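You operate a simulated robot arm through the tools that you are given. There is no shell and no other tool. Be economical: measure what you need, move in short steps, check, and stop when the job is done.

You are at the controls of a simulated robot arm. One attempt, no reset.

Task
Put one of the blue tins from the top of the test bench on the front row of the slatted board. Then count the sealed purple tins on the top of the test bench, then put as many of the steel weights from the top of the test bench on the low cabinet top. Do these in the order given. Set down upright: blue tin.
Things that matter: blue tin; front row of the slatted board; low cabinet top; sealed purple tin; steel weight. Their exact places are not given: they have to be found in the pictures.

Only the result counts: the job must be done as asked and must still hold three seconds after the hand-in. Knocking over, shifting, dropping, spilling or breaking anything else fails it.

Robot
A 7-joint arm with a two-finger parallel gripper on a trunk, on a base that drives. Base frame: it is fixed to the floor where the robot stands at the start and does not move with it; the origin is under the middle of the robot, x ahead of it, y to its left, z up. Lengths are in m, angles in degrees, forces in N, time in s.
With the tool pointing down near the work surface it reaches from about 0.28 to 0.72 m from the robot's upright axis, wherever it stands. Its first joint turns from -166.0 to 166.0 degrees. Places, roughly: front row of the slatted board (51x17 cm) [0.62, -3.98, 0.82]; low cabinet top (22x34 cm) [-3.08, -0.96, 0.78]. Payload 1.57 kg.
Tool frame: the origin (TCP) lies between the finger pads and is the grasp point; the fingertips stand 0.03 m ahead of it; z points along the fingers, y is the line along which they close. Largest opening 0.08 m; finger width 0.017, thickness 0.012; the body of the gripper, 0.04 by 0.082 m, starts 0.08 m behind the TCP.
Orientation is told as [roll, pitch, yaw] about the base's x, y, z axes, in that order, counted from this pose: with the fingers straight down and closing along the base's y, the tool's x points along the base's -x, its y along +y and its z along -z.

Tools
- The arm moves only by the tool send_rows. Its argument "series" is one flat list of numbers, 7 for each row, row after row: the shift along the tool's x, y, z in cm, then the turn, a rotation vector about the tool's x, y, z in degrees, then the finger opening in cm, from 0 to 8. In form: [x, y, z, rx, ry, rz, gripper, x, y, z, rx, ry, rz, gripper, ...]. A call has 1 to 20 rows; each row is the pose to reach, as a shift and turn from the pose commanded when the call began, along the tool's axes at that moment. A row lasts 0.2 s, in which the tool goes at most 0.05 m and 8.6 degrees; a call with a longer step from one row to the next is refused whole, and so is a gripper value outside its range. A pose out of reach is approached as far as the arm can. The call stops where the force on the tool passes 40 N (or 10 N more than at its start, if that is more) or the arm is blocked; 0.2 s more then pass. Each finger travels about 0.072 m/s and halts on what it meets, pressing with about 26 N; the grip force reading is that of the motor and also rises with nothing between the fingers. The clock runs only during rows and for 0.2 s after the last one: add rows that repeat a pose to give the fingers time. The reply holds the time, the measured pose of the TCP, the force on the tool along the base axes, the opening and the grip force, in the units named above and with some noise, with the torque about the TCP (base axes, N m) and any sound that the robot's microphone picked up.
- Cameras (640 x 400 px; columns grow to the right, rows downward): "scene" is now at [0.001, 0.0864, 1.4628]; the picture's right is [-0.50, -0.87, 0.00], its down [-0.43, 0.24, -0.87] and it looks along [0.76, -0.43, -0.49] (base axes); focal length 286 px, centre (320, 200). "wrist" rides on the gripper at [0.072, -0.007, -0.122] in the tool frame; the picture's right is [0.09, 1.00, 0.00], its down [-0.84, 0.08, -0.54] and it looks along [-0.54, 0.05, 0.84] (tool axes); focal length 238 px, centre (320, 200).
- snapshot(camera): a new picture of that camera. No time passes.
- raise_lower(by): slides the trunk up (or, below 0, down) by that many m; the arm and the scene camera ride with it, the base frame stays. It gives what a move gives, with no picture.
- base_move(legs): drives the robot by 1 to 6 legs, each [ahead, left, turn to the left] in m, m and degrees, along the robot's own axes; the way and the turn of a leg run together, so that a leg with both is an arc; at most 1.5 m and 180 degrees a leg. The arm and the cameras ride along, it lands a little off, and it stops where it bumps. It gives what a move gives.
- pan_tilt(pan, tilt): turns the head with the scene camera to pan (to the left, within 86 degrees either way) and tilt (down, from -29 to 69), counted from straight ahead of the robot. It gives what a move gives.
- point_at(camera, pixels): for up to 12 pixels [column, row] of the newest picture of that camera ("zoom" is the newest enlarged one), the place [x, y, z] in the base frame of the surface seen there, good to about 0.002 m, but the place of the scene camera against the robot may be out by one fixed shift of up to 0.012 m in any direction. No time passes.
- zoom(camera, box): a new picture of the part [left, top, right, bottom] of that camera's present view, enlarged. No time passes.
- job_done(): hands the job in; it is judged then, once.

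Go step by step. Measure first, check grasps and placings, and put right what went wrong. The budget is 110 turns and 90 pictures, counting those below and the enlarged ones. Unless the task says otherwise, let go and move clear before handing in, and close with one line.

The tools are called after "Request:" as a command line: name --argument value ..., lists and objects as JSON in quotes. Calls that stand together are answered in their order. send_rows: Moves the arm, as the interface text tells. Its arguments: {"type":"object","properties":{"series":{"type":"array"}},"required":["series"]} The other tools are called the same way: raise_lower (by) slides the trunk up or down; base_move (legs) drives the base; pan_tilt (pan, tilt) turns the head that bears the scene camera; snapshot (camera) takes a picture; point_at (camera, pixels) gives the place of the surface under pixels of a picture; zoom (camera, box) takes an enlarged picture of a part of a camera's view; job_done () hands the job in.

At the start:

```text
t: 0.0
tcp_pos: [0.3967, -0.0954, 1.1866]
orientation: [0.0, 0.0, 0.0]
wrist_force: [-0.3, 0.2, 0.6]
wrist_torque: [0.0, 0.01, -0.01]
finger_gap: 0.0801
gripper_force: 0.2
trunk travel left (down, up): [-0.25, 0.23]
robot x, y, heading: [0.0002, 0.0005, -0.2]
head pan, tilt: [-29.8, 29.5]
```

scene: 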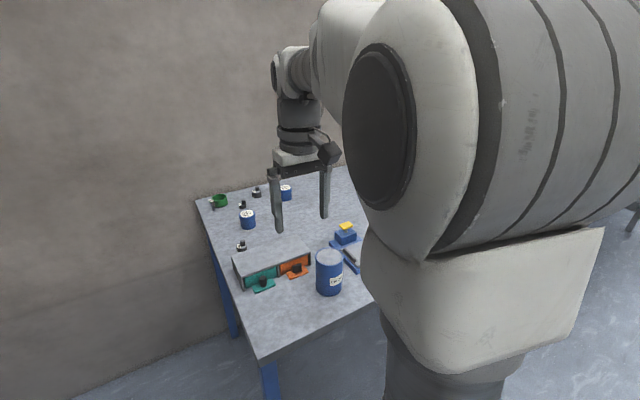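
wrist: 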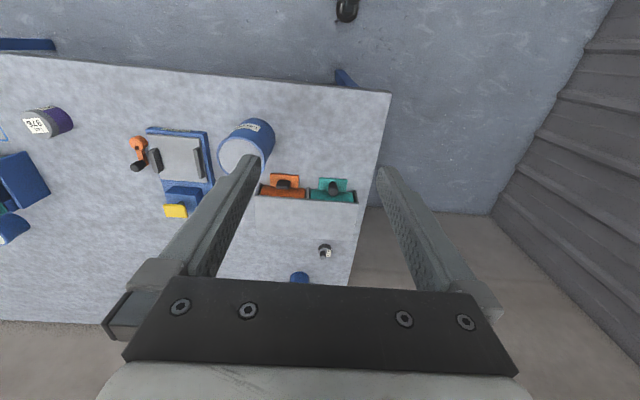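

The bench is ahead and to the right, with tins and other items on it, but the arm hides part of it. I'll look from a different pan.

Request:
pan_tilt --pan -60 --tilt 30

Request:
snapshot --camera "scene"

Request:
zoom --camera "wrist" --box '[0, 20, 400, 300]'

```text
t: 0.9
tcp_pos: [0.3958, -0.0946, 1.1862]
orientation: [0.0, 0.1, 0.0]
wrist_force: [0.4, 0.1, 0.5]
wrist_torque: [0.01, -0.01, 0.02]
finger_gap: 0.0799
gripper_force: 0.1
trunk travel left (down, up): [-0.25, 0.23]
robot x, y, heading: [0.0008, -0.0009, -0.0]
head pan, tilt: [-60.0, 30.0]
```

```text
87 pictures are left
```

scene: 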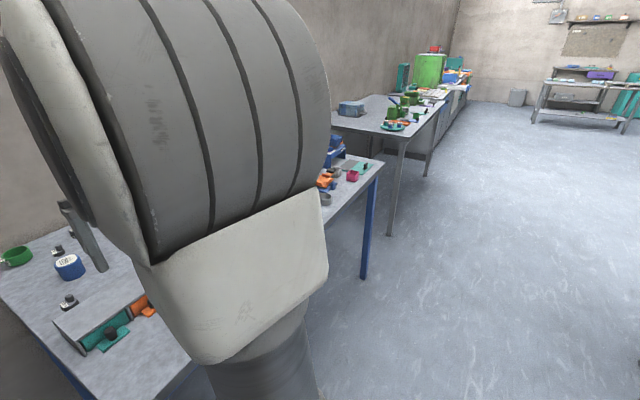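

```text
1.43 times, centred on (200, 160) of wrist
```

zoom: 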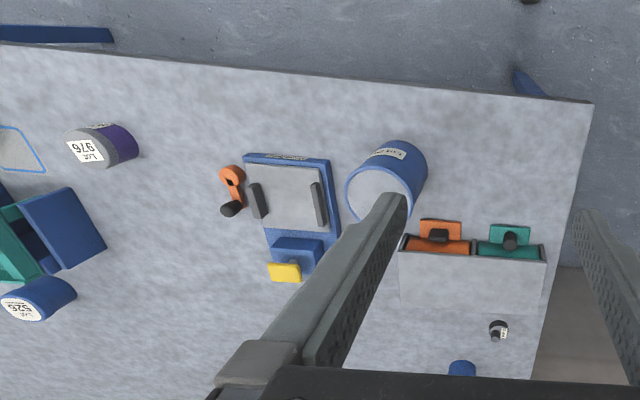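

The bench runs along −y. I'll get some places on it.

Request:
point_at --camera "wrist" --pixels '[[10, 60], [380, 95], [245, 155], [300, 276], [45, 125], [12, 228], [325, 252], [5, 315]]'

Request:
point_at --camera "scene" --pixels '[[70, 265], [68, 298], [57, 247], [15, 255], [380, 162], [352, 175], [326, 198], [366, 166]]'

```text
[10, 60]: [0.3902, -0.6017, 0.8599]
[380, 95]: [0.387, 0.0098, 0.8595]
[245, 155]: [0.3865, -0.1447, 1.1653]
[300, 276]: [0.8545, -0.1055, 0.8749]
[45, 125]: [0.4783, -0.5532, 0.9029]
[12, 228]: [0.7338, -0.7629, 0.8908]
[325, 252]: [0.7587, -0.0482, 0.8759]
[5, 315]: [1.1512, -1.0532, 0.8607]
```

```text
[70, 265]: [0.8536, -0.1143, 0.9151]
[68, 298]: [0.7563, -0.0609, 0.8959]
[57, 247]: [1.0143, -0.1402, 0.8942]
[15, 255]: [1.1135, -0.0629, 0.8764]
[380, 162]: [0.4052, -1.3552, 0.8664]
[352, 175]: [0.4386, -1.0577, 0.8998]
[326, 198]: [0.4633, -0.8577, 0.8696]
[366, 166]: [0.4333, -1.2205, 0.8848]
```

Bench top: x 0.39 to about 1.15, y 0 to −1.36, z 0.86. I'll move along to the right end and look back left, where the arm won't be in the way.

Request:
base_move --legs '[[-0.25, 0, 0], [0, -1.1, 0]]'

Request:
pan_tilt --pan 32 --tilt 28

Request:
snapshot --camera "scene"

Request:
snapshot --camera "wrist"

```text
t: 11.2
tcp_pos: [0.1465, -1.192, 1.1863]
orientation: [0.0, 0.1, -0.2]
wrist_force: [0.2, 0.9, 0.3]
wrist_torque: [-0.01, 0.01, -0.03]
finger_gap: 0.0798
gripper_force: 0.1
trunk travel left (down, up): [-0.25, 0.23]
robot x, y, heading: [-0.2503, -1.0953, 0.0]
head pan, tilt: [-60.0, 30.0]
```

```text
t: 12.9
tcp_pos: [0.1476, -1.1919, 1.1862]
orientation: [0.1, 0.0, -0.1]
wrist_force: [0.1, 0.0, 0.5]
wrist_torque: [0.01, 0.0, -0.01]
finger_gap: 0.0798
gripper_force: 0.0
trunk travel left (down, up): [-0.25, 0.23]
robot x, y, heading: [-0.2534, -1.0921, -0.2]
head pan, tilt: [32.0, 28.0]
```

```text
85 pictures are left
```

scene: 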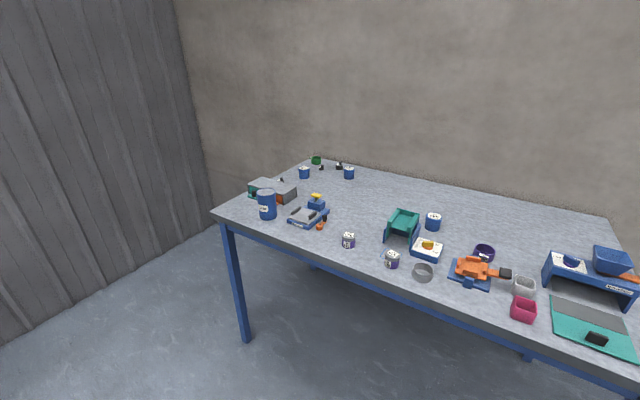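

```text
84 pictures are left
```

wrist: 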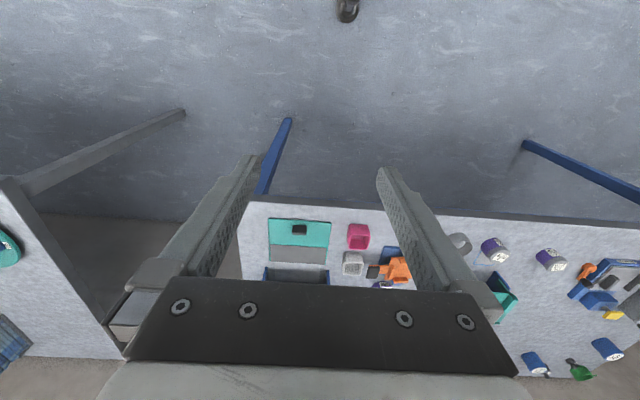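

Great view. I'll zoom into sections.

Request:
zoom --camera "scene" --box '[235, 145, 365, 235]'

Request:
point_at --camera "zoom" --pixels '[[338, 140], [557, 140], [400, 90], [505, 95], [230, 175], [545, 490], [430, 120]]'

Request:
zoom --camera "scene" --box '[330, 195, 500, 305]'

Request:
zoom --camera "scene" --box '[440, 225, 640, 365]'

```text
4.44 times, centred on (300, 190) of scene
```

zoom: 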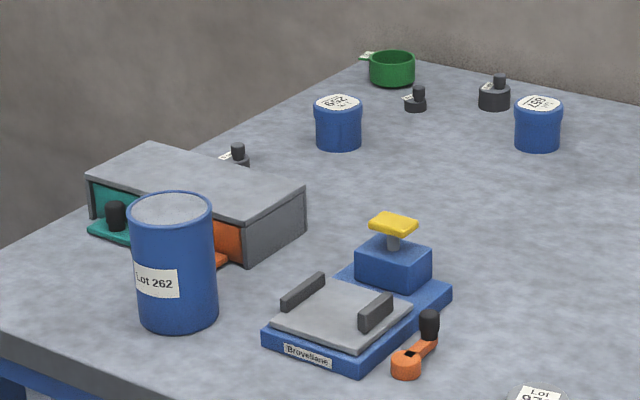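

```text
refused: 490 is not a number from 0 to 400
```

```text
3.64 times, centred on (415, 250) of scene
```

zoom: 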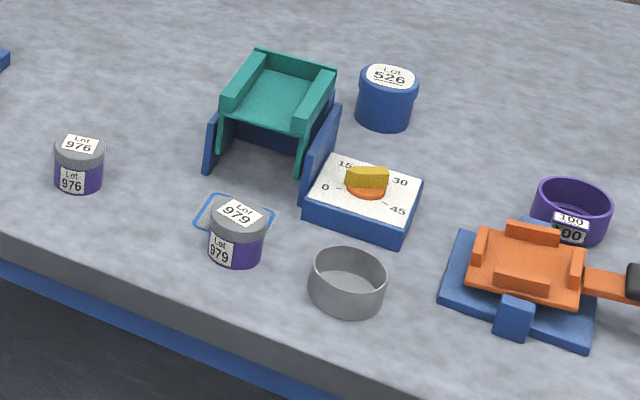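

```text
2.86 times, centred on (540, 295) of scene
```

zoom: 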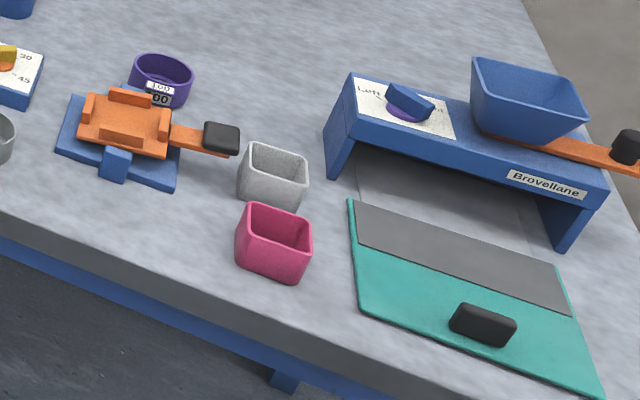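

Two sealed purple tins so far (Lots 976 and 979), plus one open purple ring. There are three knobbed weights at the far left. I'll get positions.

Request:
point_at --camera "scene" --pixels '[[433, 216], [433, 226], [349, 168], [304, 170], [320, 165], [335, 162], [283, 180], [348, 239], [392, 256], [484, 252], [268, 205], [605, 245]]'

Request:
zoom --camera "scene" --box '[270, 150, 360, 200]'

Request:
pan_tilt --pan -80 --tilt 20

Request:
snapshot --camera "scene"

```text
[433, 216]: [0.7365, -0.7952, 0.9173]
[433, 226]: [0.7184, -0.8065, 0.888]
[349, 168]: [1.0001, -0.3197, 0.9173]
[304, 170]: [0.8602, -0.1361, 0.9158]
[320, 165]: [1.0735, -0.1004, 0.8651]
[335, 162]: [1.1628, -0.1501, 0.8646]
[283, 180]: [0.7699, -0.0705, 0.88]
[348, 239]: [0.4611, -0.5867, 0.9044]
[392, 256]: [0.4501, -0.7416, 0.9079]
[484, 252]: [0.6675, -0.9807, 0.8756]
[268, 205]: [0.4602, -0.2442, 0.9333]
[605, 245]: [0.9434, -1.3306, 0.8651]
```

```text
7.11 times, centred on (315, 175) of scene
```

zoom: 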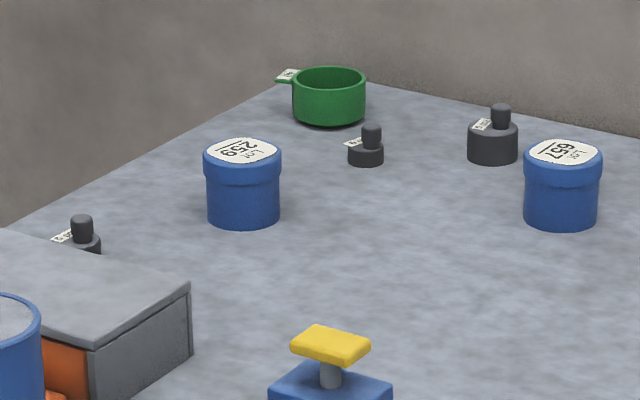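

```text
t: 14.8
tcp_pos: [0.1474, -1.1921, 1.1872]
orientation: [0.1, 0.0, -0.3]
wrist_force: [-0.5, -0.2, -0.3]
wrist_torque: [0.01, -0.02, 0.01]
finger_gap: 0.08
gripper_force: 0.0
trunk travel left (down, up): [-0.25, 0.23]
robot x, y, heading: [-0.2487, -1.0906, -0.1]
head pan, tilt: [-80.0, 20.0]
```

```text
79 pictures are left
```

scene: 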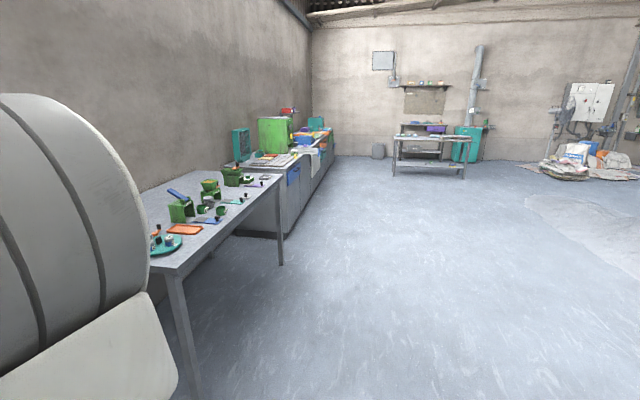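

Lot 526, at about (0.735, −0.80), is the nearest blue tin. I'll drive in front of it.

Request:
base_move --legs '[[0, 0.36, 0], [0.32, 0, 0]]'

Request:
snapshot --camera "wrist"

```text
t: 20.3
tcp_pos: [0.4687, -0.8348, 1.1866]
orientation: [0.0, 0.1, -0.2]
wrist_force: [0.1, -0.8, -0.7]
wrist_torque: [-0.02, -0.04, 0.0]
finger_gap: 0.0801
gripper_force: 0.0
trunk travel left (down, up): [-0.25, 0.23]
robot x, y, heading: [0.074, -0.7378, -0.1]
head pan, tilt: [-80.0, 20.0]
```

```text
78 pictures are left
```

wrist: 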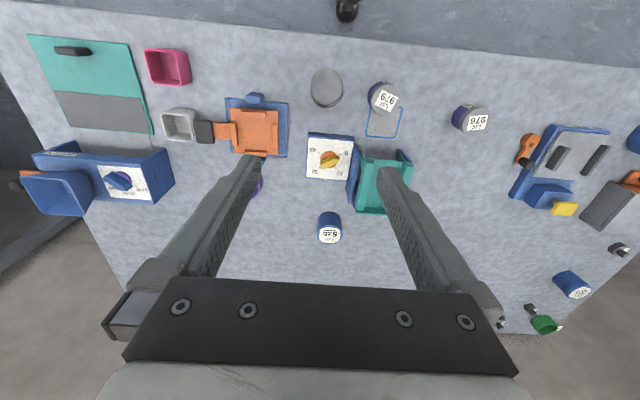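

The wrist camera sees the whole bench from above, with only two lidded purple tins (385,97) and (470,118). I'll measure the tin at (330,228).

Request:
zoom --camera "wrist" --box '[260, 150, 420, 270]'

Request:
point_at --camera "wrist" --pixels '[[330, 235], [330, 216], [320, 235], [340, 235], [330, 241], [370, 210], [365, 185]]'

```text
3.33 times, centred on (340, 210) of wrist
```

zoom: 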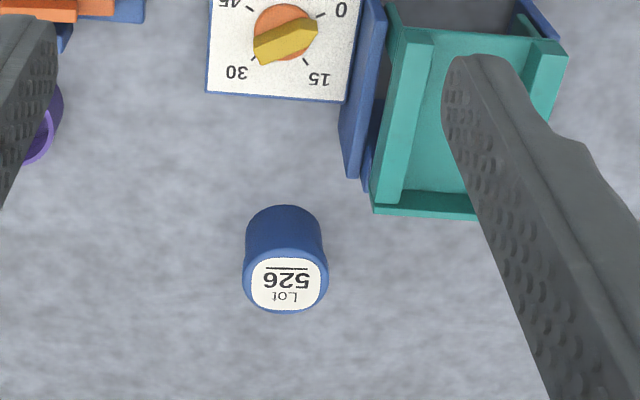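

```text
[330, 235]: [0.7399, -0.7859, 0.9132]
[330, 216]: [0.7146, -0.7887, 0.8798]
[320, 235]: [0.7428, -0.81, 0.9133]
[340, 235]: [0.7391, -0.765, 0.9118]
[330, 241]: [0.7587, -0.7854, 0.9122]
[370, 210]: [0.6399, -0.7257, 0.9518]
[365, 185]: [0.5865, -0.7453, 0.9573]
```

Lid centre is (0.741, −0.786) with top z 0.913, about 5.5 cm across. I'll move above it, then check.

Request:
send_rows --series '[-4.5, 0.8, 0, 0, 0, 0, 8, -9, 1.6, 0, 0, 0, 0, 8, -13.5, 2.4, 0, 0, 0, 0, 8, -18, 3.2, 0, 0, 0, 0, 8, -22.5, 4, 0, 0, 0, 0, 8, -27.2, 4.9, 0, 0, 0, 0, 8, -27.2, 4.9, 4.5, 0, 0, 0, 8, -27.2, 4.9, 9, 0, 0, 0, 8, -27.2, 4.9, 13.5, 0, 0, 0, 8, -27.2, 4.9, 17.5, 0, 0, 0, 8, -27.2, 4.9, 17.5, 0, 0, 0, 8]'

Request:
snapshot --camera "wrist"

```text
t: 22.7
tcp_pos: [0.7402, -0.7869, 1.0097]
orientation: [0.0, 0.0, -0.2]
wrist_force: [0.2, -0.1, -0.4]
wrist_torque: [-0.02, 0.01, 0.02]
finger_gap: 0.0803
gripper_force: 0.0
out of reach, approached as far as the arm can: row 6, 7
trunk travel left (down, up): [-0.25, 0.23]
robot x, y, heading: [0.0726, -0.7418, -0.2]
head pan, tilt: [-80.0, 20.0]
```

```text
76 pictures are left
```

wrist: 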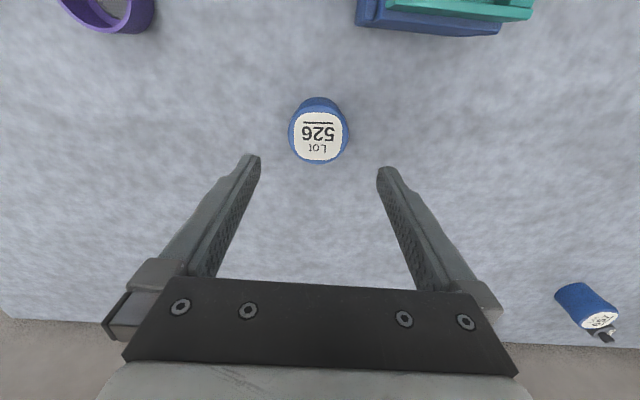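

The tin is centred between the fingers horizontally. I'll verify its position from here.

Request:
point_at --camera "wrist" --pixels '[[318, 137], [293, 137], [343, 137], [318, 112], [318, 160]]'

```text
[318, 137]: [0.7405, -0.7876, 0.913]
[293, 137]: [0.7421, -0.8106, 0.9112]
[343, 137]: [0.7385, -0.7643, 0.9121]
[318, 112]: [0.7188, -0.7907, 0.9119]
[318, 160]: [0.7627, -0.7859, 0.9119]
```

Alignment is good. I'll descend to z≈0.897 and close on the tin.

Request:
send_rows --series '[0, 0, 4, 0, 0, 0, 8, 0, 0, 8, 0, 0, 0, 8, 0, 0, 11.2, 0, 0, 0, 8, 0, 0, 11.2, 0, 0, 0, 6, 0, 0, 11.2, 0, 0, 0, 4.5, 0, 0, 11.2, 0, 0, 0, 4, 0, 0, 11.2, 0, 0, 0, 4, 0, 0, 11.2, 0, 0, 0, 4]'

```text
t: 24.5
tcp_pos: [0.7417, -0.7877, 0.8977]
orientation: [0.0, 0.0, -0.2]
wrist_force: [-0.7, -0.6, 0.3]
wrist_torque: [-0.01, -0.06, 0.04]
finger_gap: 0.0574
gripper_force: 25.8
trunk travel left (down, up): [-0.25, 0.23]
robot x, y, heading: [0.076, -0.7399, -0.4]
head pan, tilt: [-80.0, 20.0]
```

Gripped at 5.7 cm. Now I'll lift and retract to a carrying pose.

Request:
send_rows --series '[0, 0, -3, 0, 0, 0, 4, 0, 0, -7, 0, 0, 0, 4, 0, 0, -11, 0, 0, 0, 4, 0, 0, -15, 0, 0, 0, 4, 4, 0, -18, 0, 0, 0, 4, 8, 0, -20, 0, 0, 0, 4, 12, 0, -22, 0, 0, 0, 4, 16, 0, -24, 0, 0, 0, 4, 20, 0, -26, 0, 0, 0, 4, 24, 0, -26, 0, 0, 0, 4, 28, 0, -26, 0, 0, 0, 4, 31, 0, -26, 0, 0, 0, 4, 31, 0, -26, 0, 0, 0, 4]'

Request:
snapshot --camera "wrist"

```text
t: 27.3
tcp_pos: [0.4296, -0.7858, 1.1588]
orientation: [0.0, 0.0, -0.2]
wrist_force: [0.0, -0.3, -1.8]
wrist_torque: [-0.03, -0.01, 0.0]
finger_gap: 0.057
gripper_force: 25.3
trunk travel left (down, up): [-0.25, 0.23]
robot x, y, heading: [0.0731, -0.7413, -0.3]
head pan, tilt: [-80.0, 20.0]
```

```text
75 pictures are left
```

wrist: 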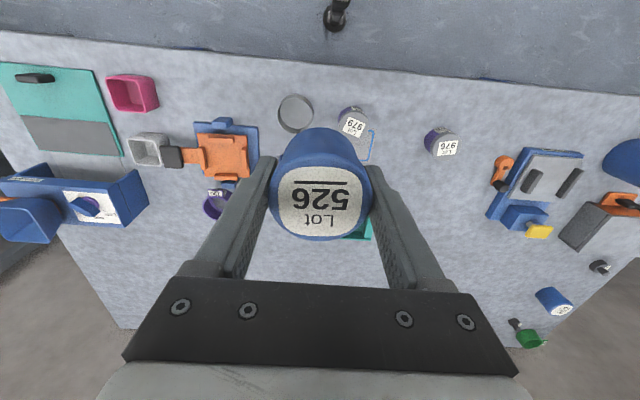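

Tin is held. I'll back off and drive right toward the slatted board.

Request:
base_move --legs '[[-0.55, 0, 0], [0, -1.5, 0], [0, -1.1, 0]]'

Request:
pan_tilt --pan -40 --tilt 25

Request:
snapshot --camera "scene"

Request:
snapshot --camera "wrist"

```text
t: 50.5
tcp_pos: [-0.1267, -3.3824, 1.1603]
orientation: [0.0, 0.0, -0.1]
wrist_force: [-0.9, -0.3, -2.8]
wrist_torque: [0.0, 0.02, -0.03]
finger_gap: 0.0569
gripper_force: 26.0
trunk travel left (down, up): [-0.25, 0.23]
robot x, y, heading: [-0.4828, -3.3348, -0.2]
head pan, tilt: [-80.0, 20.0]
```

```text
t: 51.5
tcp_pos: [-0.1264, -3.3822, 1.1598]
orientation: [0.0, 0.0, -0.1]
wrist_force: [-0.2, 0.1, -2.3]
wrist_torque: [0.03, -0.02, -0.02]
finger_gap: 0.0572
gripper_force: 26.1
trunk travel left (down, up): [-0.25, 0.23]
robot x, y, heading: [-0.4824, -3.3365, 0.1]
head pan, tilt: [-40.0, 25.0]
```

```text
74 pictures are left
```

scene: 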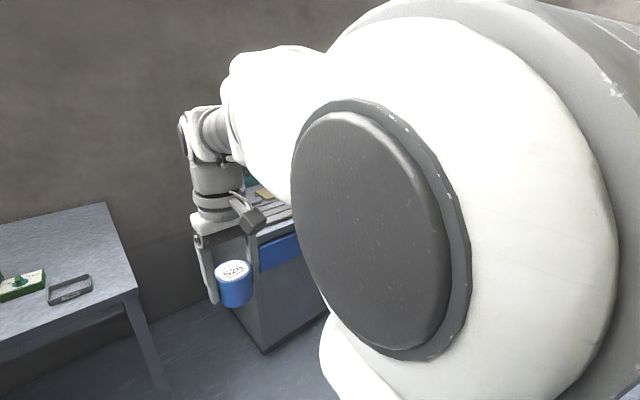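

```text
73 pictures are left
```

wrist: 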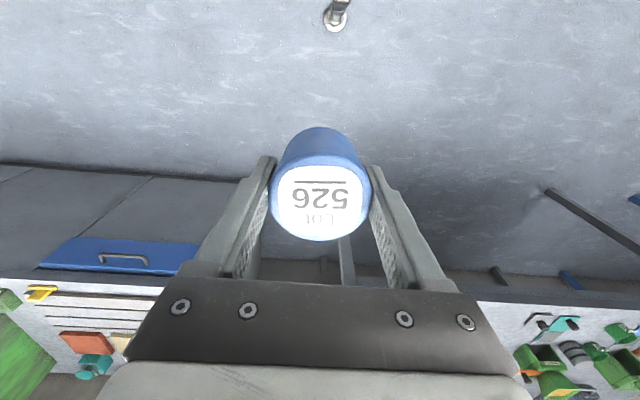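

The slatted board is visible at (100,310) in the wrist view. I'll drive past it and look back.

Request:
base_move --legs '[[0, -1.3, 0]]'

Request:
pan_tilt --pan 25 --tilt 28

Request:
snapshot --camera "scene"

```text
t: 61.4
tcp_pos: [-0.1335, -4.6759, 1.1586]
orientation: [0.0, 0.0, -0.6]
wrist_force: [-0.6, -0.5, -1.9]
wrist_torque: [-0.03, 0.02, 0.02]
finger_gap: 0.0573
gripper_force: 26.3
trunk travel left (down, up): [-0.25, 0.23]
robot x, y, heading: [-0.495, -4.6239, -0.7]
head pan, tilt: [-40.0, 25.0]
```

```text
t: 62.8
tcp_pos: [-0.1342, -4.6771, 1.1586]
orientation: [0.1, -0.1, -0.5]
wrist_force: [0.7, 0.2, -1.8]
wrist_torque: [0.0, -0.05, -0.01]
finger_gap: 0.0569
gripper_force: 26.0
trunk travel left (down, up): [-0.25, 0.23]
robot x, y, heading: [-0.4905, -4.6259, -0.5]
head pan, tilt: [25.0, 28.0]
```

```text
72 pictures are left
```

scene: 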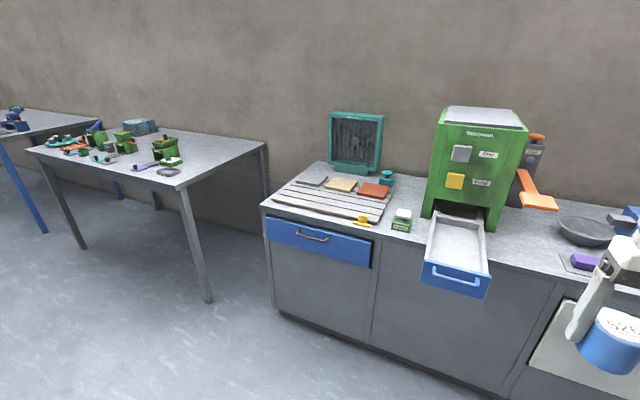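

Request:
zoom --camera "scene" --box '[255, 160, 415, 260]'

Request:
point_at --camera "scene" --pixels '[[275, 204], [377, 218], [295, 186], [385, 198], [330, 200], [328, 206], [313, 181], [342, 185], [373, 190], [360, 222], [275, 210], [325, 214]]'

```text
4.00 times, centred on (335, 210) of scene
```

zoom: 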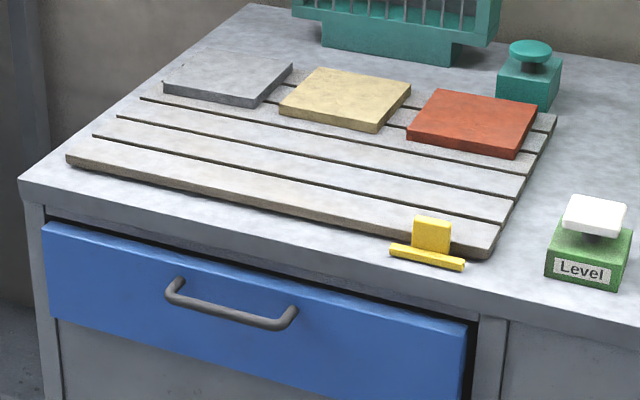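

```text
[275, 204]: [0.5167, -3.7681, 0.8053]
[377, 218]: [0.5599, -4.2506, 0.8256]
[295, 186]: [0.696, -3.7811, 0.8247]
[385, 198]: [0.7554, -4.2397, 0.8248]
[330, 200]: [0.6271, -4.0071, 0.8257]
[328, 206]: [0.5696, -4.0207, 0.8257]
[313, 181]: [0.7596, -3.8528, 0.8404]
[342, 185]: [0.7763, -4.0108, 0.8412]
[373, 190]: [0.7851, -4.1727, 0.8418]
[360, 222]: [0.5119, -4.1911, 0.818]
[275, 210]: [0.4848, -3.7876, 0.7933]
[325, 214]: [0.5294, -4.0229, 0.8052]
```

The board surface is z 0.826. The front row (x 0.535–0.705) is free and the tiles are on the back row. I'll drive up to it.

Request:
base_move --legs '[[0, 0.66, 0.5], [0.5, 0, 0]]'

Request:
snapshot --camera "wrist"

```text
t: 71.5
tcp_pos: [0.3676, -4.0103, 1.1597]
orientation: [0.1, 0.1, 0.1]
wrist_force: [-0.2, 0.1, -1.4]
wrist_torque: [-0.01, -0.01, -0.01]
finger_gap: 0.0569
gripper_force: 26.4
trunk travel left (down, up): [-0.25, 0.23]
robot x, y, heading: [0.0091, -3.9645, -0.2]
head pan, tilt: [25.0, 28.0]
```

```text
70 pictures are left
```

wrist: 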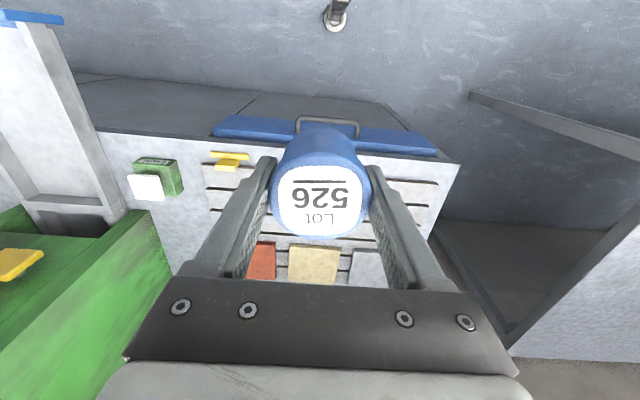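

Request:
point_at --camera "wrist" --pixels '[[225, 175], [225, 200], [410, 190], [410, 215], [400, 240], [312, 265], [260, 262], [440, 182], [214, 170], [312, 250]]'

Request:
zoom --camera "wrist" --box '[180, 140, 460, 300]'

```text
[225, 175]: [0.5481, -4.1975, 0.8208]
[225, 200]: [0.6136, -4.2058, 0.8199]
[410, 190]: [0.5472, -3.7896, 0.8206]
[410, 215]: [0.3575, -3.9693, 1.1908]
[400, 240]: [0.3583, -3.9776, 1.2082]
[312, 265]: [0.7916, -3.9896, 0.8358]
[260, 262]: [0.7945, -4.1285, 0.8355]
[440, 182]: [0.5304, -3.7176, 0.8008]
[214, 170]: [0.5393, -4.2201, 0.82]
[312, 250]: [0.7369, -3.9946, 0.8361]
```

```text
2.29 times, centred on (320, 220) of wrist
```

zoom: 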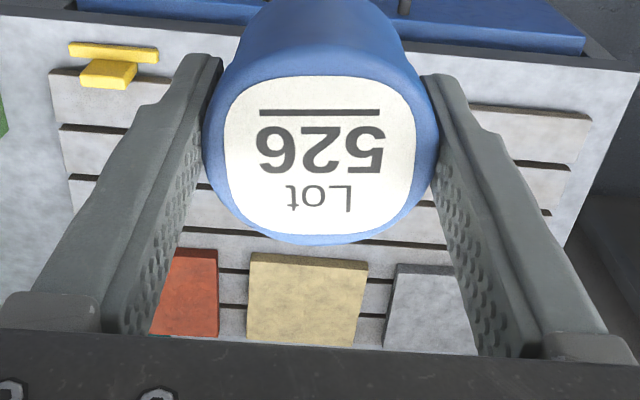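

Wrist camera puts the slats at z 0.820. I'll place the tin at (0.615, −3.98) with the TCP at about 0.859.

Request:
send_rows --series '[-4.5, 0.5, 0, 0, 0, 0, 4, -9, 1, 0, 0, 0, 0, 4, -13.5, 1.5, 0, 0, 0, 0, 4, -18, 2, 0, 0, 0, 0, 4, -22, 2.5, 0, 0, 0, 0, 4, -24.7, 3, 0, 0, 0, 0, 4, -24.7, 3, 4.5, 0, 0, 0, 4, -24.7, 3, 9, 0, 0, 0, 4, -24.7, 3, 13.5, 0, 0, 0, 4, -24.7, 3, 18, 0, 0, 0, 4, -24.7, 3, 22, 0, 0, 0, 4, -24.7, 3, 25, 0, 0, 0, 4, -24.7, 3, 27, 0, 0, 0, 4, -24.7, 3, 28.5, 0, 0, 0, 4, -24.7, 3, 28.5, 0, 0, 0, 4]'

Request:
snapshot --camera "scene"

```text
t: 74.7
tcp_pos: [0.6129, -3.9806, 0.8732]
orientation: [0.0, 0.1, 0.1]
wrist_force: [-0.2, 0.5, -1.1]
wrist_torque: [0.01, 0.01, -0.01]
finger_gap: 0.0571
gripper_force: 26.4
trunk travel left (down, up): [-0.25, 0.23]
robot x, y, heading: [0.0042, -3.9635, -0.3]
head pan, tilt: [25.0, 28.0]
```

```text
68 pictures are left
```

scene: 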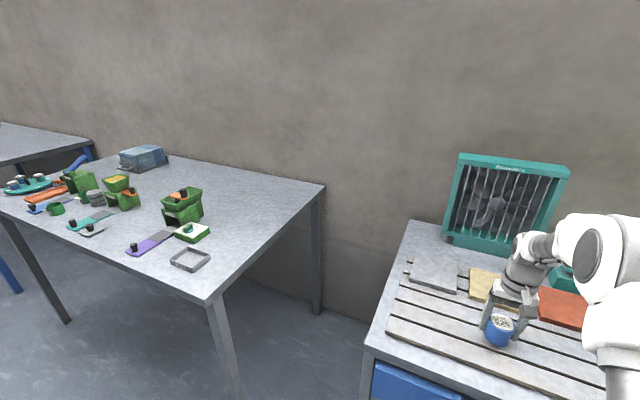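

It is hovering about 1.5 cm above the slats. I'll lower in small steps.

Request:
send_rows --series '[0, 0, 0.4, 0, 0, 0, 4, 0, 0, 0.8, 0, 0, 0, 4, 0, 0, 1.1, 0, 0, 0, 4, 0, 0, 1.4, 0, 0, 0, 4, 0, 0, 1.4, 0, 0, 0, 4]'

```text
t: 75.9
tcp_pos: [0.6135, -3.9803, 0.8589]
orientation: [0.0, -0.1, 0.1]
wrist_force: [0.1, 0.5, -1.9]
wrist_torque: [-0.01, 0.02, 0.0]
finger_gap: 0.0569
gripper_force: 26.4
trunk travel left (down, up): [-0.25, 0.23]
robot x, y, heading: [0.0117, -3.9639, -0.1]
head pan, tilt: [25.0, 28.0]
```

Request:
send_rows --series '[0, 0, 0.1, 0, 0, 0, 4, 0, 0, 0.2, 0, 0, 0, 4, 0, 0, 0.3, 0, 0, 0, 4, 0, 0, 0.3, 0, 0, 0, 4]'

Request:
zoom --camera "scene" --box '[440, 280, 560, 360]'

```text
t: 76.9
tcp_pos: [0.6146, -3.9809, 0.8584]
orientation: [-0.1, -0.1, 0.2]
wrist_force: [-1.7, 0.4, 10.5]
wrist_torque: [0.14, 0.16, -0.07]
finger_gap: 0.0569
gripper_force: 26.1
trunk travel left (down, up): [-0.25, 0.23]
robot x, y, heading: [0.0102, -3.9664, -0.1]
head pan, tilt: [25.0, 28.0]
```

```text
5.00 times, centred on (500, 320) of scene
```

zoom: 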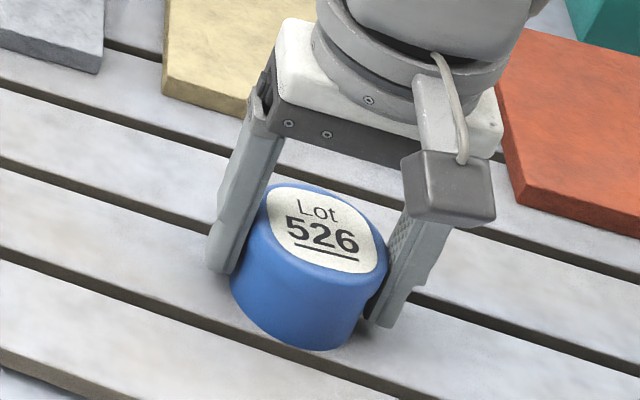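

Upward force of 10.5 N confirms contact. I'll open and rise.

Request:
send_rows --series '[0, 0, -0.2, 0, 0, 0, 6, 0, 0, -0.2, 0, 0, 0, 8, 0, 0, -0.2, 0, 0, 0, 8, 0, 0, -3, 0, 0, 0, 8, 0, 0, -7, 0, 0, 0, 8, 0, 0, -11, 0, 0, 0, 8, 0, 0, -15, 0, 0, 0, 8, 0, 0, -20, 0, 0, 0, 8, 0, 0, -24, 0, 0, 0, 8, 4, 0, -27, 0, 0, 0, 8, 8, 0, -30, 0, 0, 0, 8, 12, 0, -32, 0, 0, 0, 8, 16, 0, -32, 0, 0, 0, 8, 20, 0, -32, 0, 0, 0, 8, 22, 0, -32, 0, 0, 0, 8]'

Request:
snapshot --camera "wrist"

```text
t: 80.1
tcp_pos: [0.3925, -3.9806, 1.1765]
orientation: [0.0, 0.0, 0.2]
wrist_force: [0.2, 0.3, -0.6]
wrist_torque: [0.0, -0.02, -0.05]
finger_gap: 0.0799
gripper_force: 0.0
trunk travel left (down, up): [-0.25, 0.23]
robot x, y, heading: [0.009, -3.963, 0.3]
head pan, tilt: [25.0, 28.0]
```

```text
66 pictures are left
```

wrist: 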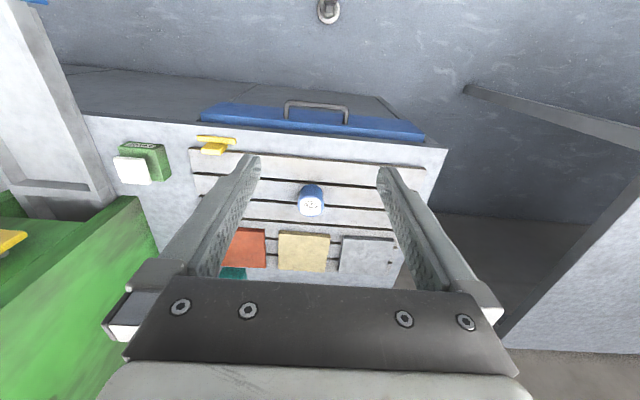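

The tin stands upright on the front row at (311,200). Back to the bench, with a stop at its right end to check hidden spots.

Request:
base_move --legs '[[-0.5, 0, 0], [0, 1.5, 0], [0, 1.1, 0]]'

Request:
pan_tilt --pan 10 --tilt 30

Request:
snapshot --camera "scene"

Request:
zoom --camera "wrist" --box '[240, 180, 640, 400]'

```text
t: 102.9
tcp_pos: [-0.1233, -1.3815, 1.1764]
orientation: [0.0, 0.0, 0.6]
wrist_force: [0.3, 0.1, 0.2]
wrist_torque: [0.03, -0.02, -0.01]
finger_gap: 0.0799
gripper_force: 0.0
trunk travel left (down, up): [-0.25, 0.23]
robot x, y, heading: [-0.5041, -1.3706, 0.6]
head pan, tilt: [25.0, 28.0]
```

```text
t: 103.7
tcp_pos: [-0.1229, -1.3825, 1.1778]
orientation: [0.0, 0.0, 0.7]
wrist_force: [0.3, 0.1, 0.2]
wrist_torque: [-0.02, 0.03, 0.01]
finger_gap: 0.0799
gripper_force: 0.1
trunk travel left (down, up): [-0.25, 0.23]
robot x, y, heading: [-0.5074, -1.3696, 0.6]
head pan, tilt: [10.0, 30.0]
```

```text
65 pictures are left
```

scene: 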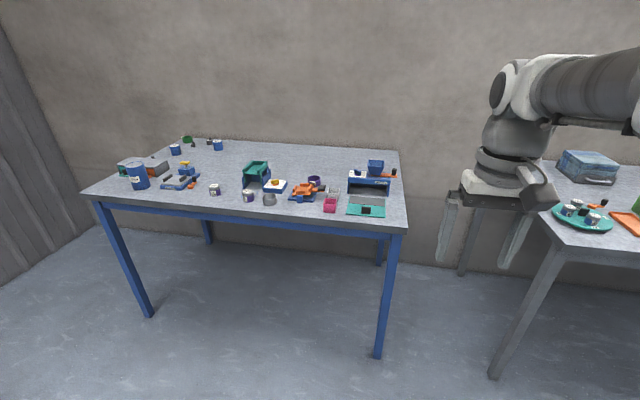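

```text
1.60 times, centred on (440, 290) of wrist
```

zoom: 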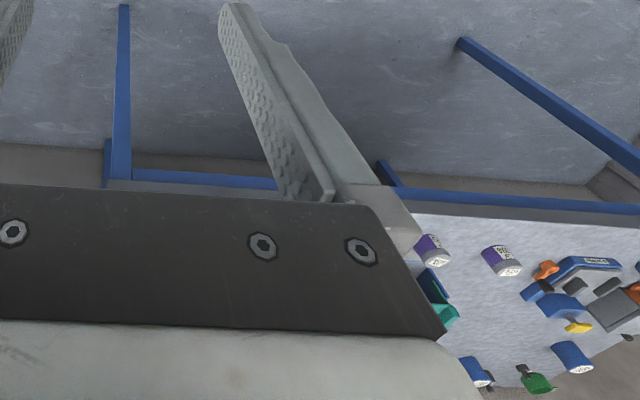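

Request:
zoom --camera "scene" --box '[280, 140, 420, 225]'

Request:
zoom --camera "scene" --box '[190, 145, 320, 215]'

Request:
zoom --camera "scene" --box '[100, 125, 230, 200]'

```text
4.57 times, centred on (350, 182) of scene
```

zoom: 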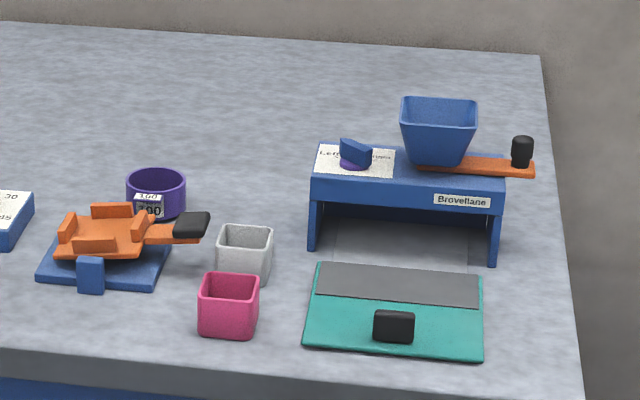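

```text
4.92 times, centred on (255, 180) of scene
```

zoom: 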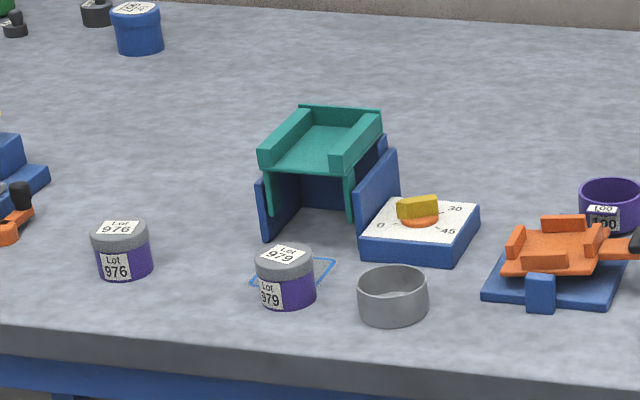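

```text
4.92 times, centred on (165, 162) of scene
```

zoom: 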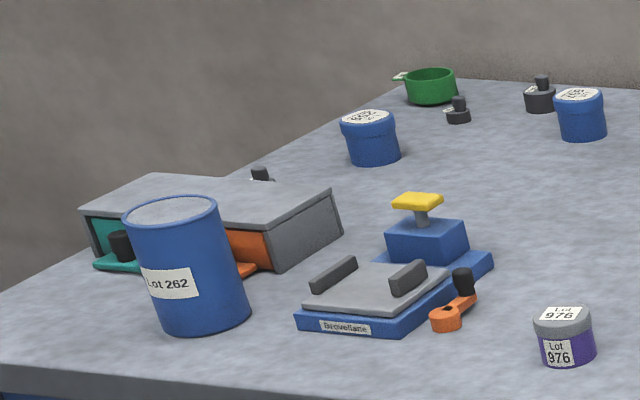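

Still two sealed purple tins. To be sure nothing hides behind the blue shelf, I'll look from higher and closer.

Request:
raise_lower --by 0.2

Request:
base_move --legs '[[0.55, 0.1, 0]]'

Request:
snapshot --camera "wrist"

```text
t: 105.9
tcp_pos: [-0.1226, -1.3815, 1.377]
orientation: [0.0, 0.1, 0.7]
wrist_force: [0.3, -0.2, 0.1]
wrist_torque: [-0.03, -0.02, -0.01]
finger_gap: 0.08
gripper_force: 0.0
trunk travel left (down, up): [-0.45, 0.03]
robot x, y, heading: [-0.508, -1.3709, 0.5]
head pan, tilt: [10.0, 30.0]
```

```text
t: 110.0
tcp_pos: [0.4289, -1.2731, 1.376]
orientation: [0.0, 0.1, 0.8]
wrist_force: [-0.6, 0.6, -0.1]
wrist_torque: [0.01, 0.04, -0.01]
finger_gap: 0.0801
gripper_force: 0.0
trunk travel left (down, up): [-0.45, 0.03]
robot x, y, heading: [0.0457, -1.2637, 0.8]
head pan, tilt: [10.0, 30.0]
```

```text
60 pictures are left
```

wrist: 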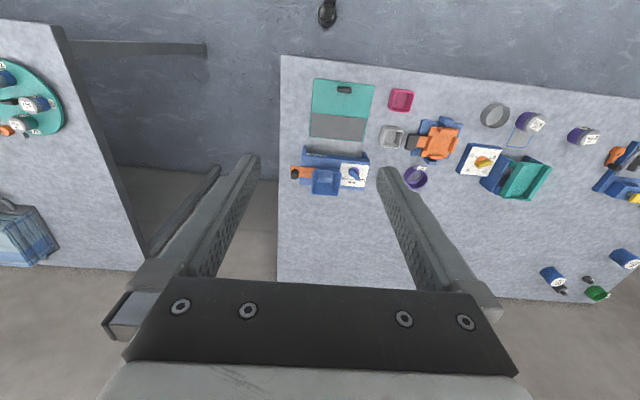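

Nothing is hidden, so the count is 2. Two weights are needed. I'll go to the left end of the bench and check the weights and the space there.

Request:
base_move --legs '[[-0.2, 0, -0.8], [0, 1.15, 0]]'

Request:
snapshot --camera "wrist"

Request:
pan_tilt --pan 40 --tilt 40

Request:
snapshot --camera "scene"

```text
t: 120.3
tcp_pos: [0.2212, -0.1354, 1.3774]
orientation: [-0.1, 0.0, 0.3]
wrist_force: [-0.4, 0.2, 0.8]
wrist_torque: [-0.02, 0.0, 0.0]
finger_gap: 0.08
gripper_force: 0.0
trunk travel left (down, up): [-0.45, 0.03]
robot x, y, heading: [-0.1612, -0.1177, 0.4]
head pan, tilt: [10.0, 30.0]
```

```text
59 pictures are left
```

wrist: 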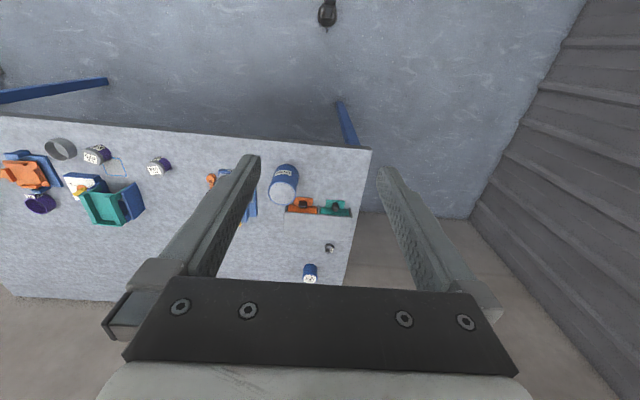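

```text
t: 121.3
tcp_pos: [0.223, -0.1345, 1.3766]
orientation: [0.0, 0.0, 0.3]
wrist_force: [0.1, 1.0, 0.3]
wrist_torque: [0.01, -0.04, -0.05]
finger_gap: 0.0801
gripper_force: 0.1
trunk travel left (down, up): [-0.45, 0.03]
robot x, y, heading: [-0.1638, -0.1222, 0.3]
head pan, tilt: [40.0, 40.0]
```

```text
58 pictures are left
```

scene: 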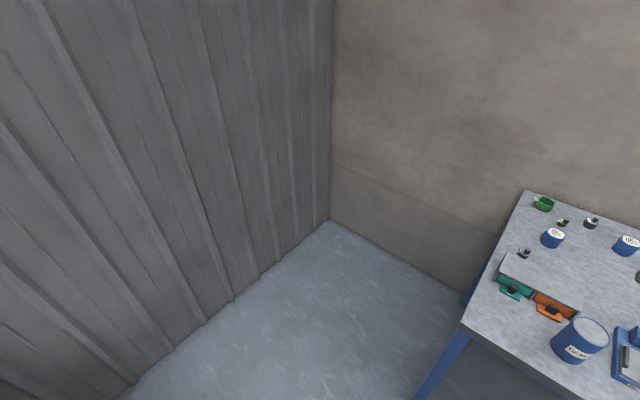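

There's plenty of floor on the bench's left. I'll measure the space and the weights.

Request:
point_at --camera "scene" --pixels '[[280, 262], [330, 222], [440, 290], [525, 253], [562, 223], [592, 224], [638, 277], [544, 203], [527, 193], [463, 326], [555, 235]]'

Request:
zoom --camera "scene" --box '[490, 185, 640, 285]'

```text
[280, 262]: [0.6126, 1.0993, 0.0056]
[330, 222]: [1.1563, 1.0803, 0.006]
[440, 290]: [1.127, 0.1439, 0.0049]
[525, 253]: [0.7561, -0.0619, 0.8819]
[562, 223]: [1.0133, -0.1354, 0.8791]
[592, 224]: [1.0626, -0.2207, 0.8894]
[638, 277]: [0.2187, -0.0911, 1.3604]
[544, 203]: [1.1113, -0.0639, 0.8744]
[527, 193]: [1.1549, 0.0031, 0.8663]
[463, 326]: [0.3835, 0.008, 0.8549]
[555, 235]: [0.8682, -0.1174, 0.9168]
```

```text
4.00 times, centred on (565, 235) of scene
```

zoom: 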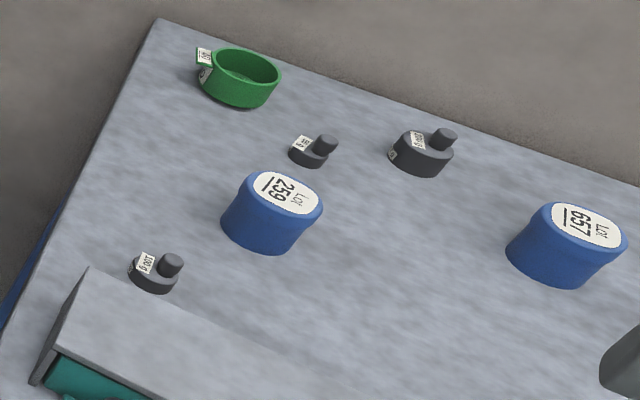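

The gap on the left is 1.08 m wide. I'll stand there facing −y at about (0.8, 0.44), within reach of the two small weights at (0.756, −0.06) and (1.013, −0.135).

Request:
base_move --legs '[[0, 0.57, 0], [0, 0, -90], [0, 0.97, 0]]'

Request:
snapshot --camera "wrist"

```text
t: 138.4
tcp_pos: [0.7841, 0.0663, 1.3767]
orientation: [0.0, 0.0, -90.1]
wrist_force: [0.6, -0.4, 0.3]
wrist_torque: [0.0, 0.02, 0.0]
finger_gap: 0.08
gripper_force: 0.0
trunk travel left (down, up): [-0.45, 0.03]
robot x, y, heading: [0.8038, 0.4503, -89.8]
head pan, tilt: [40.0, 40.0]
```

```text
56 pictures are left
```

wrist: 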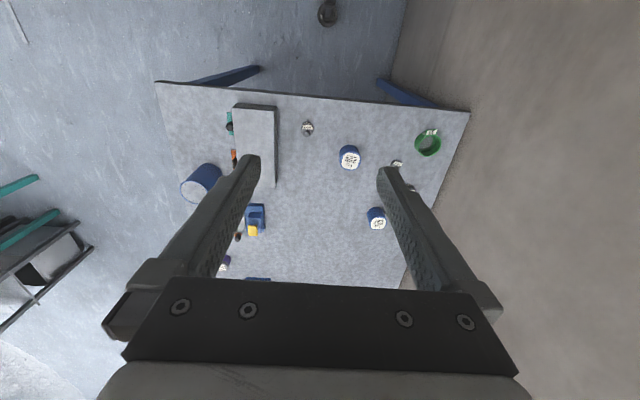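

Request:
raise_lower --by -0.2

Request:
zoom --camera "wrist" --box '[220, 80, 480, 240]'

```text
t: 140.6
tcp_pos: [0.7851, 0.067, 1.1765]
orientation: [0.0, -0.1, -90.1]
wrist_force: [0.4, 0.2, -0.1]
wrist_torque: [-0.03, -0.01, -0.01]
finger_gap: 0.08
gripper_force: 0.0
trunk travel left (down, up): [-0.25, 0.23]
robot x, y, heading: [0.7988, 0.4501, -89.9]
head pan, tilt: [40.0, 40.0]
```

```text
2.46 times, centred on (350, 160) of wrist
```

zoom: 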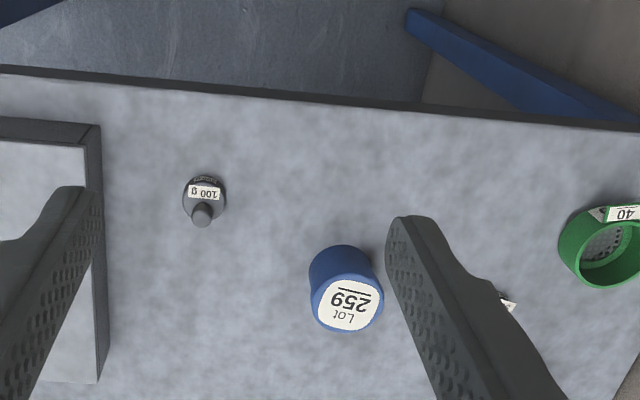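

A weight labelled "100 g". I'll measure it, the neighbouring box, and the tin.

Request:
point_at --camera "zoom" --pixels '[[202, 212], [202, 224], [204, 192], [185, 200], [225, 200], [205, 178], [103, 125], [100, 380], [90, 140], [345, 305], [235, 240]]'

Request:
point_at --camera "wrist" --pixels '[[300, 205], [303, 180]]'

```text
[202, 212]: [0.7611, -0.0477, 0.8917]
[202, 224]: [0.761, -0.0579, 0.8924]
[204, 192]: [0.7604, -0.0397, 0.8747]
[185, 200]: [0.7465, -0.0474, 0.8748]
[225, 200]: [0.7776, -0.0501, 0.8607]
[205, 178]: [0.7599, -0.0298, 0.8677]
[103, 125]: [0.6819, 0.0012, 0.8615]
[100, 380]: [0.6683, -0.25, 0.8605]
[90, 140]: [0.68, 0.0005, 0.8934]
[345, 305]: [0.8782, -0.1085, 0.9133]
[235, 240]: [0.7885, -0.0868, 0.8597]
```

```text
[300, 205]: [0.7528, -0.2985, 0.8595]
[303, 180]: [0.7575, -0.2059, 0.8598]
```

The weight disc is at (0.761, −0.047), about 3.2 cm across, top 0.875. I'll move above it and check.

Request:
send_rows --series '[-4, -0.8, 0, 0, 0, 0, 8, -8, -1.6, 0, 0, 0, 0, 8, -11.4, -2.4, 0, 0, 0, 0, 8, -11.4, -2.4, 4.5, 0, 0, 0, 8, -11.4, -2.4, 9, 0, 0, 0, 8, -11.4, -2.4, 13.5, 0, 0, 0, 8, -11.4, -2.4, 18, 0, 0, 0, 8, -11.4, -2.4, 21, 0, 0, 0, 8, -11.4, -2.4, 21, 0, 0, 0, 8]'

Request:
snapshot --camera "wrist"

```text
t: 142.6
tcp_pos: [0.7581, -0.0474, 0.966]
orientation: [0.1, 0.0, -90.1]
wrist_force: [0.4, -0.5, 0.6]
wrist_torque: [-0.01, 0.02, -0.01]
finger_gap: 0.08
gripper_force: 0.1
trunk travel left (down, up): [-0.25, 0.23]
robot x, y, heading: [0.7965, 0.4534, -90.0]
head pan, tilt: [40.0, 40.0]
```

```text
54 pictures are left
```

wrist: 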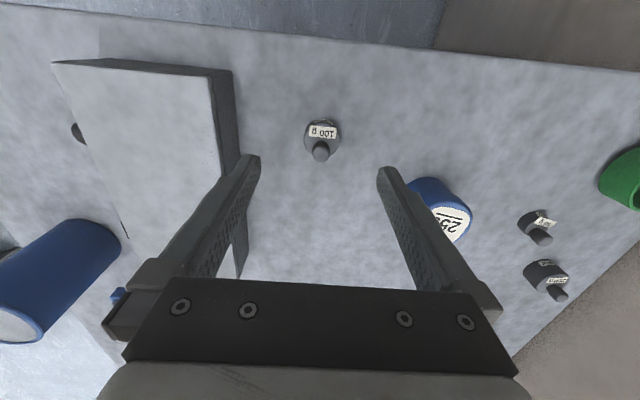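

Request:
point_at --camera "wrist" --pixels '[[321, 153], [305, 140], [339, 140], [322, 120], [322, 131], [322, 146], [540, 237], [545, 222], [553, 280]]'

Request:
zoom --camera "wrist" --box '[270, 100, 370, 180]'

```text
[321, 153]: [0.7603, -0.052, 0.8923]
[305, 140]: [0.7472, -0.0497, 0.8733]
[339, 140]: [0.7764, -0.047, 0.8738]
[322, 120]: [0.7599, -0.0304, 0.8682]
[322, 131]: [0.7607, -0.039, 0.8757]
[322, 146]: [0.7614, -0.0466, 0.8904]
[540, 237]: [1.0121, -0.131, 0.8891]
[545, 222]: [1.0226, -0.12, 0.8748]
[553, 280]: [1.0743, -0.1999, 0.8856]
```

```text
5.00 times, centred on (320, 140) of wrist
```

zoom: 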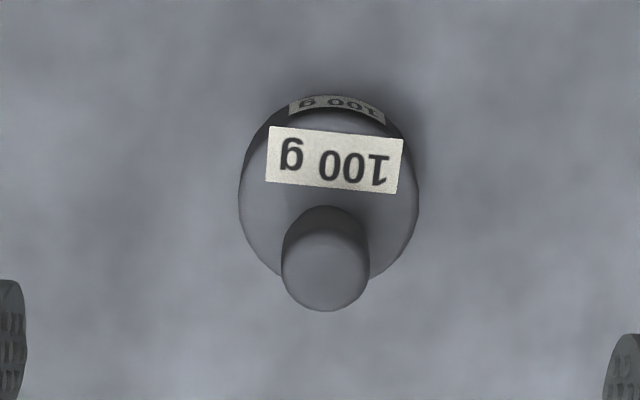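

Centred within 3 mm. I'll go down to TCP 0.893 and grip the disc.

Request:
send_rows --series '[-0.1, 0.3, 3, 0, 0, 0, 8, -0.1, 0.3, 6, 0, 0, 0, 8, -0.1, 0.3, 7.2, 0, 0, 0, 8, -0.1, 0.3, 7.2, 0, 0, 0, 6, -0.1, 0.3, 7.2, 0, 0, 0, 4, -0.1, 0.3, 7.2, 0, 0, 0, 2, -0.1, 0.3, 7.2, 0, 0, 0, 2, -0.1, 0.3, 7.2, 0, 0, 0, 2, -0.1, 0.3, 7.2, 0, 0, 0, 2]'

Request:
snapshot --camera "wrist"

```text
t: 144.6
tcp_pos: [0.7619, -0.0483, 0.8962]
orientation: [0.0, 0.0, -90.2]
wrist_force: [-1.2, 0.3, -0.1]
wrist_torque: [0.04, -0.03, 0.01]
finger_gap: 0.0328
gripper_force: 26.1
trunk travel left (down, up): [-0.25, 0.23]
robot x, y, heading: [0.7985, 0.4494, -90.2]
head pan, tilt: [40.0, 40.0]
```

```text
52 pictures are left
```

wrist: 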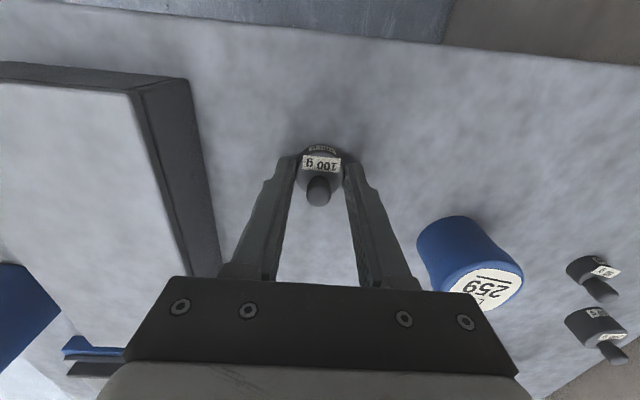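

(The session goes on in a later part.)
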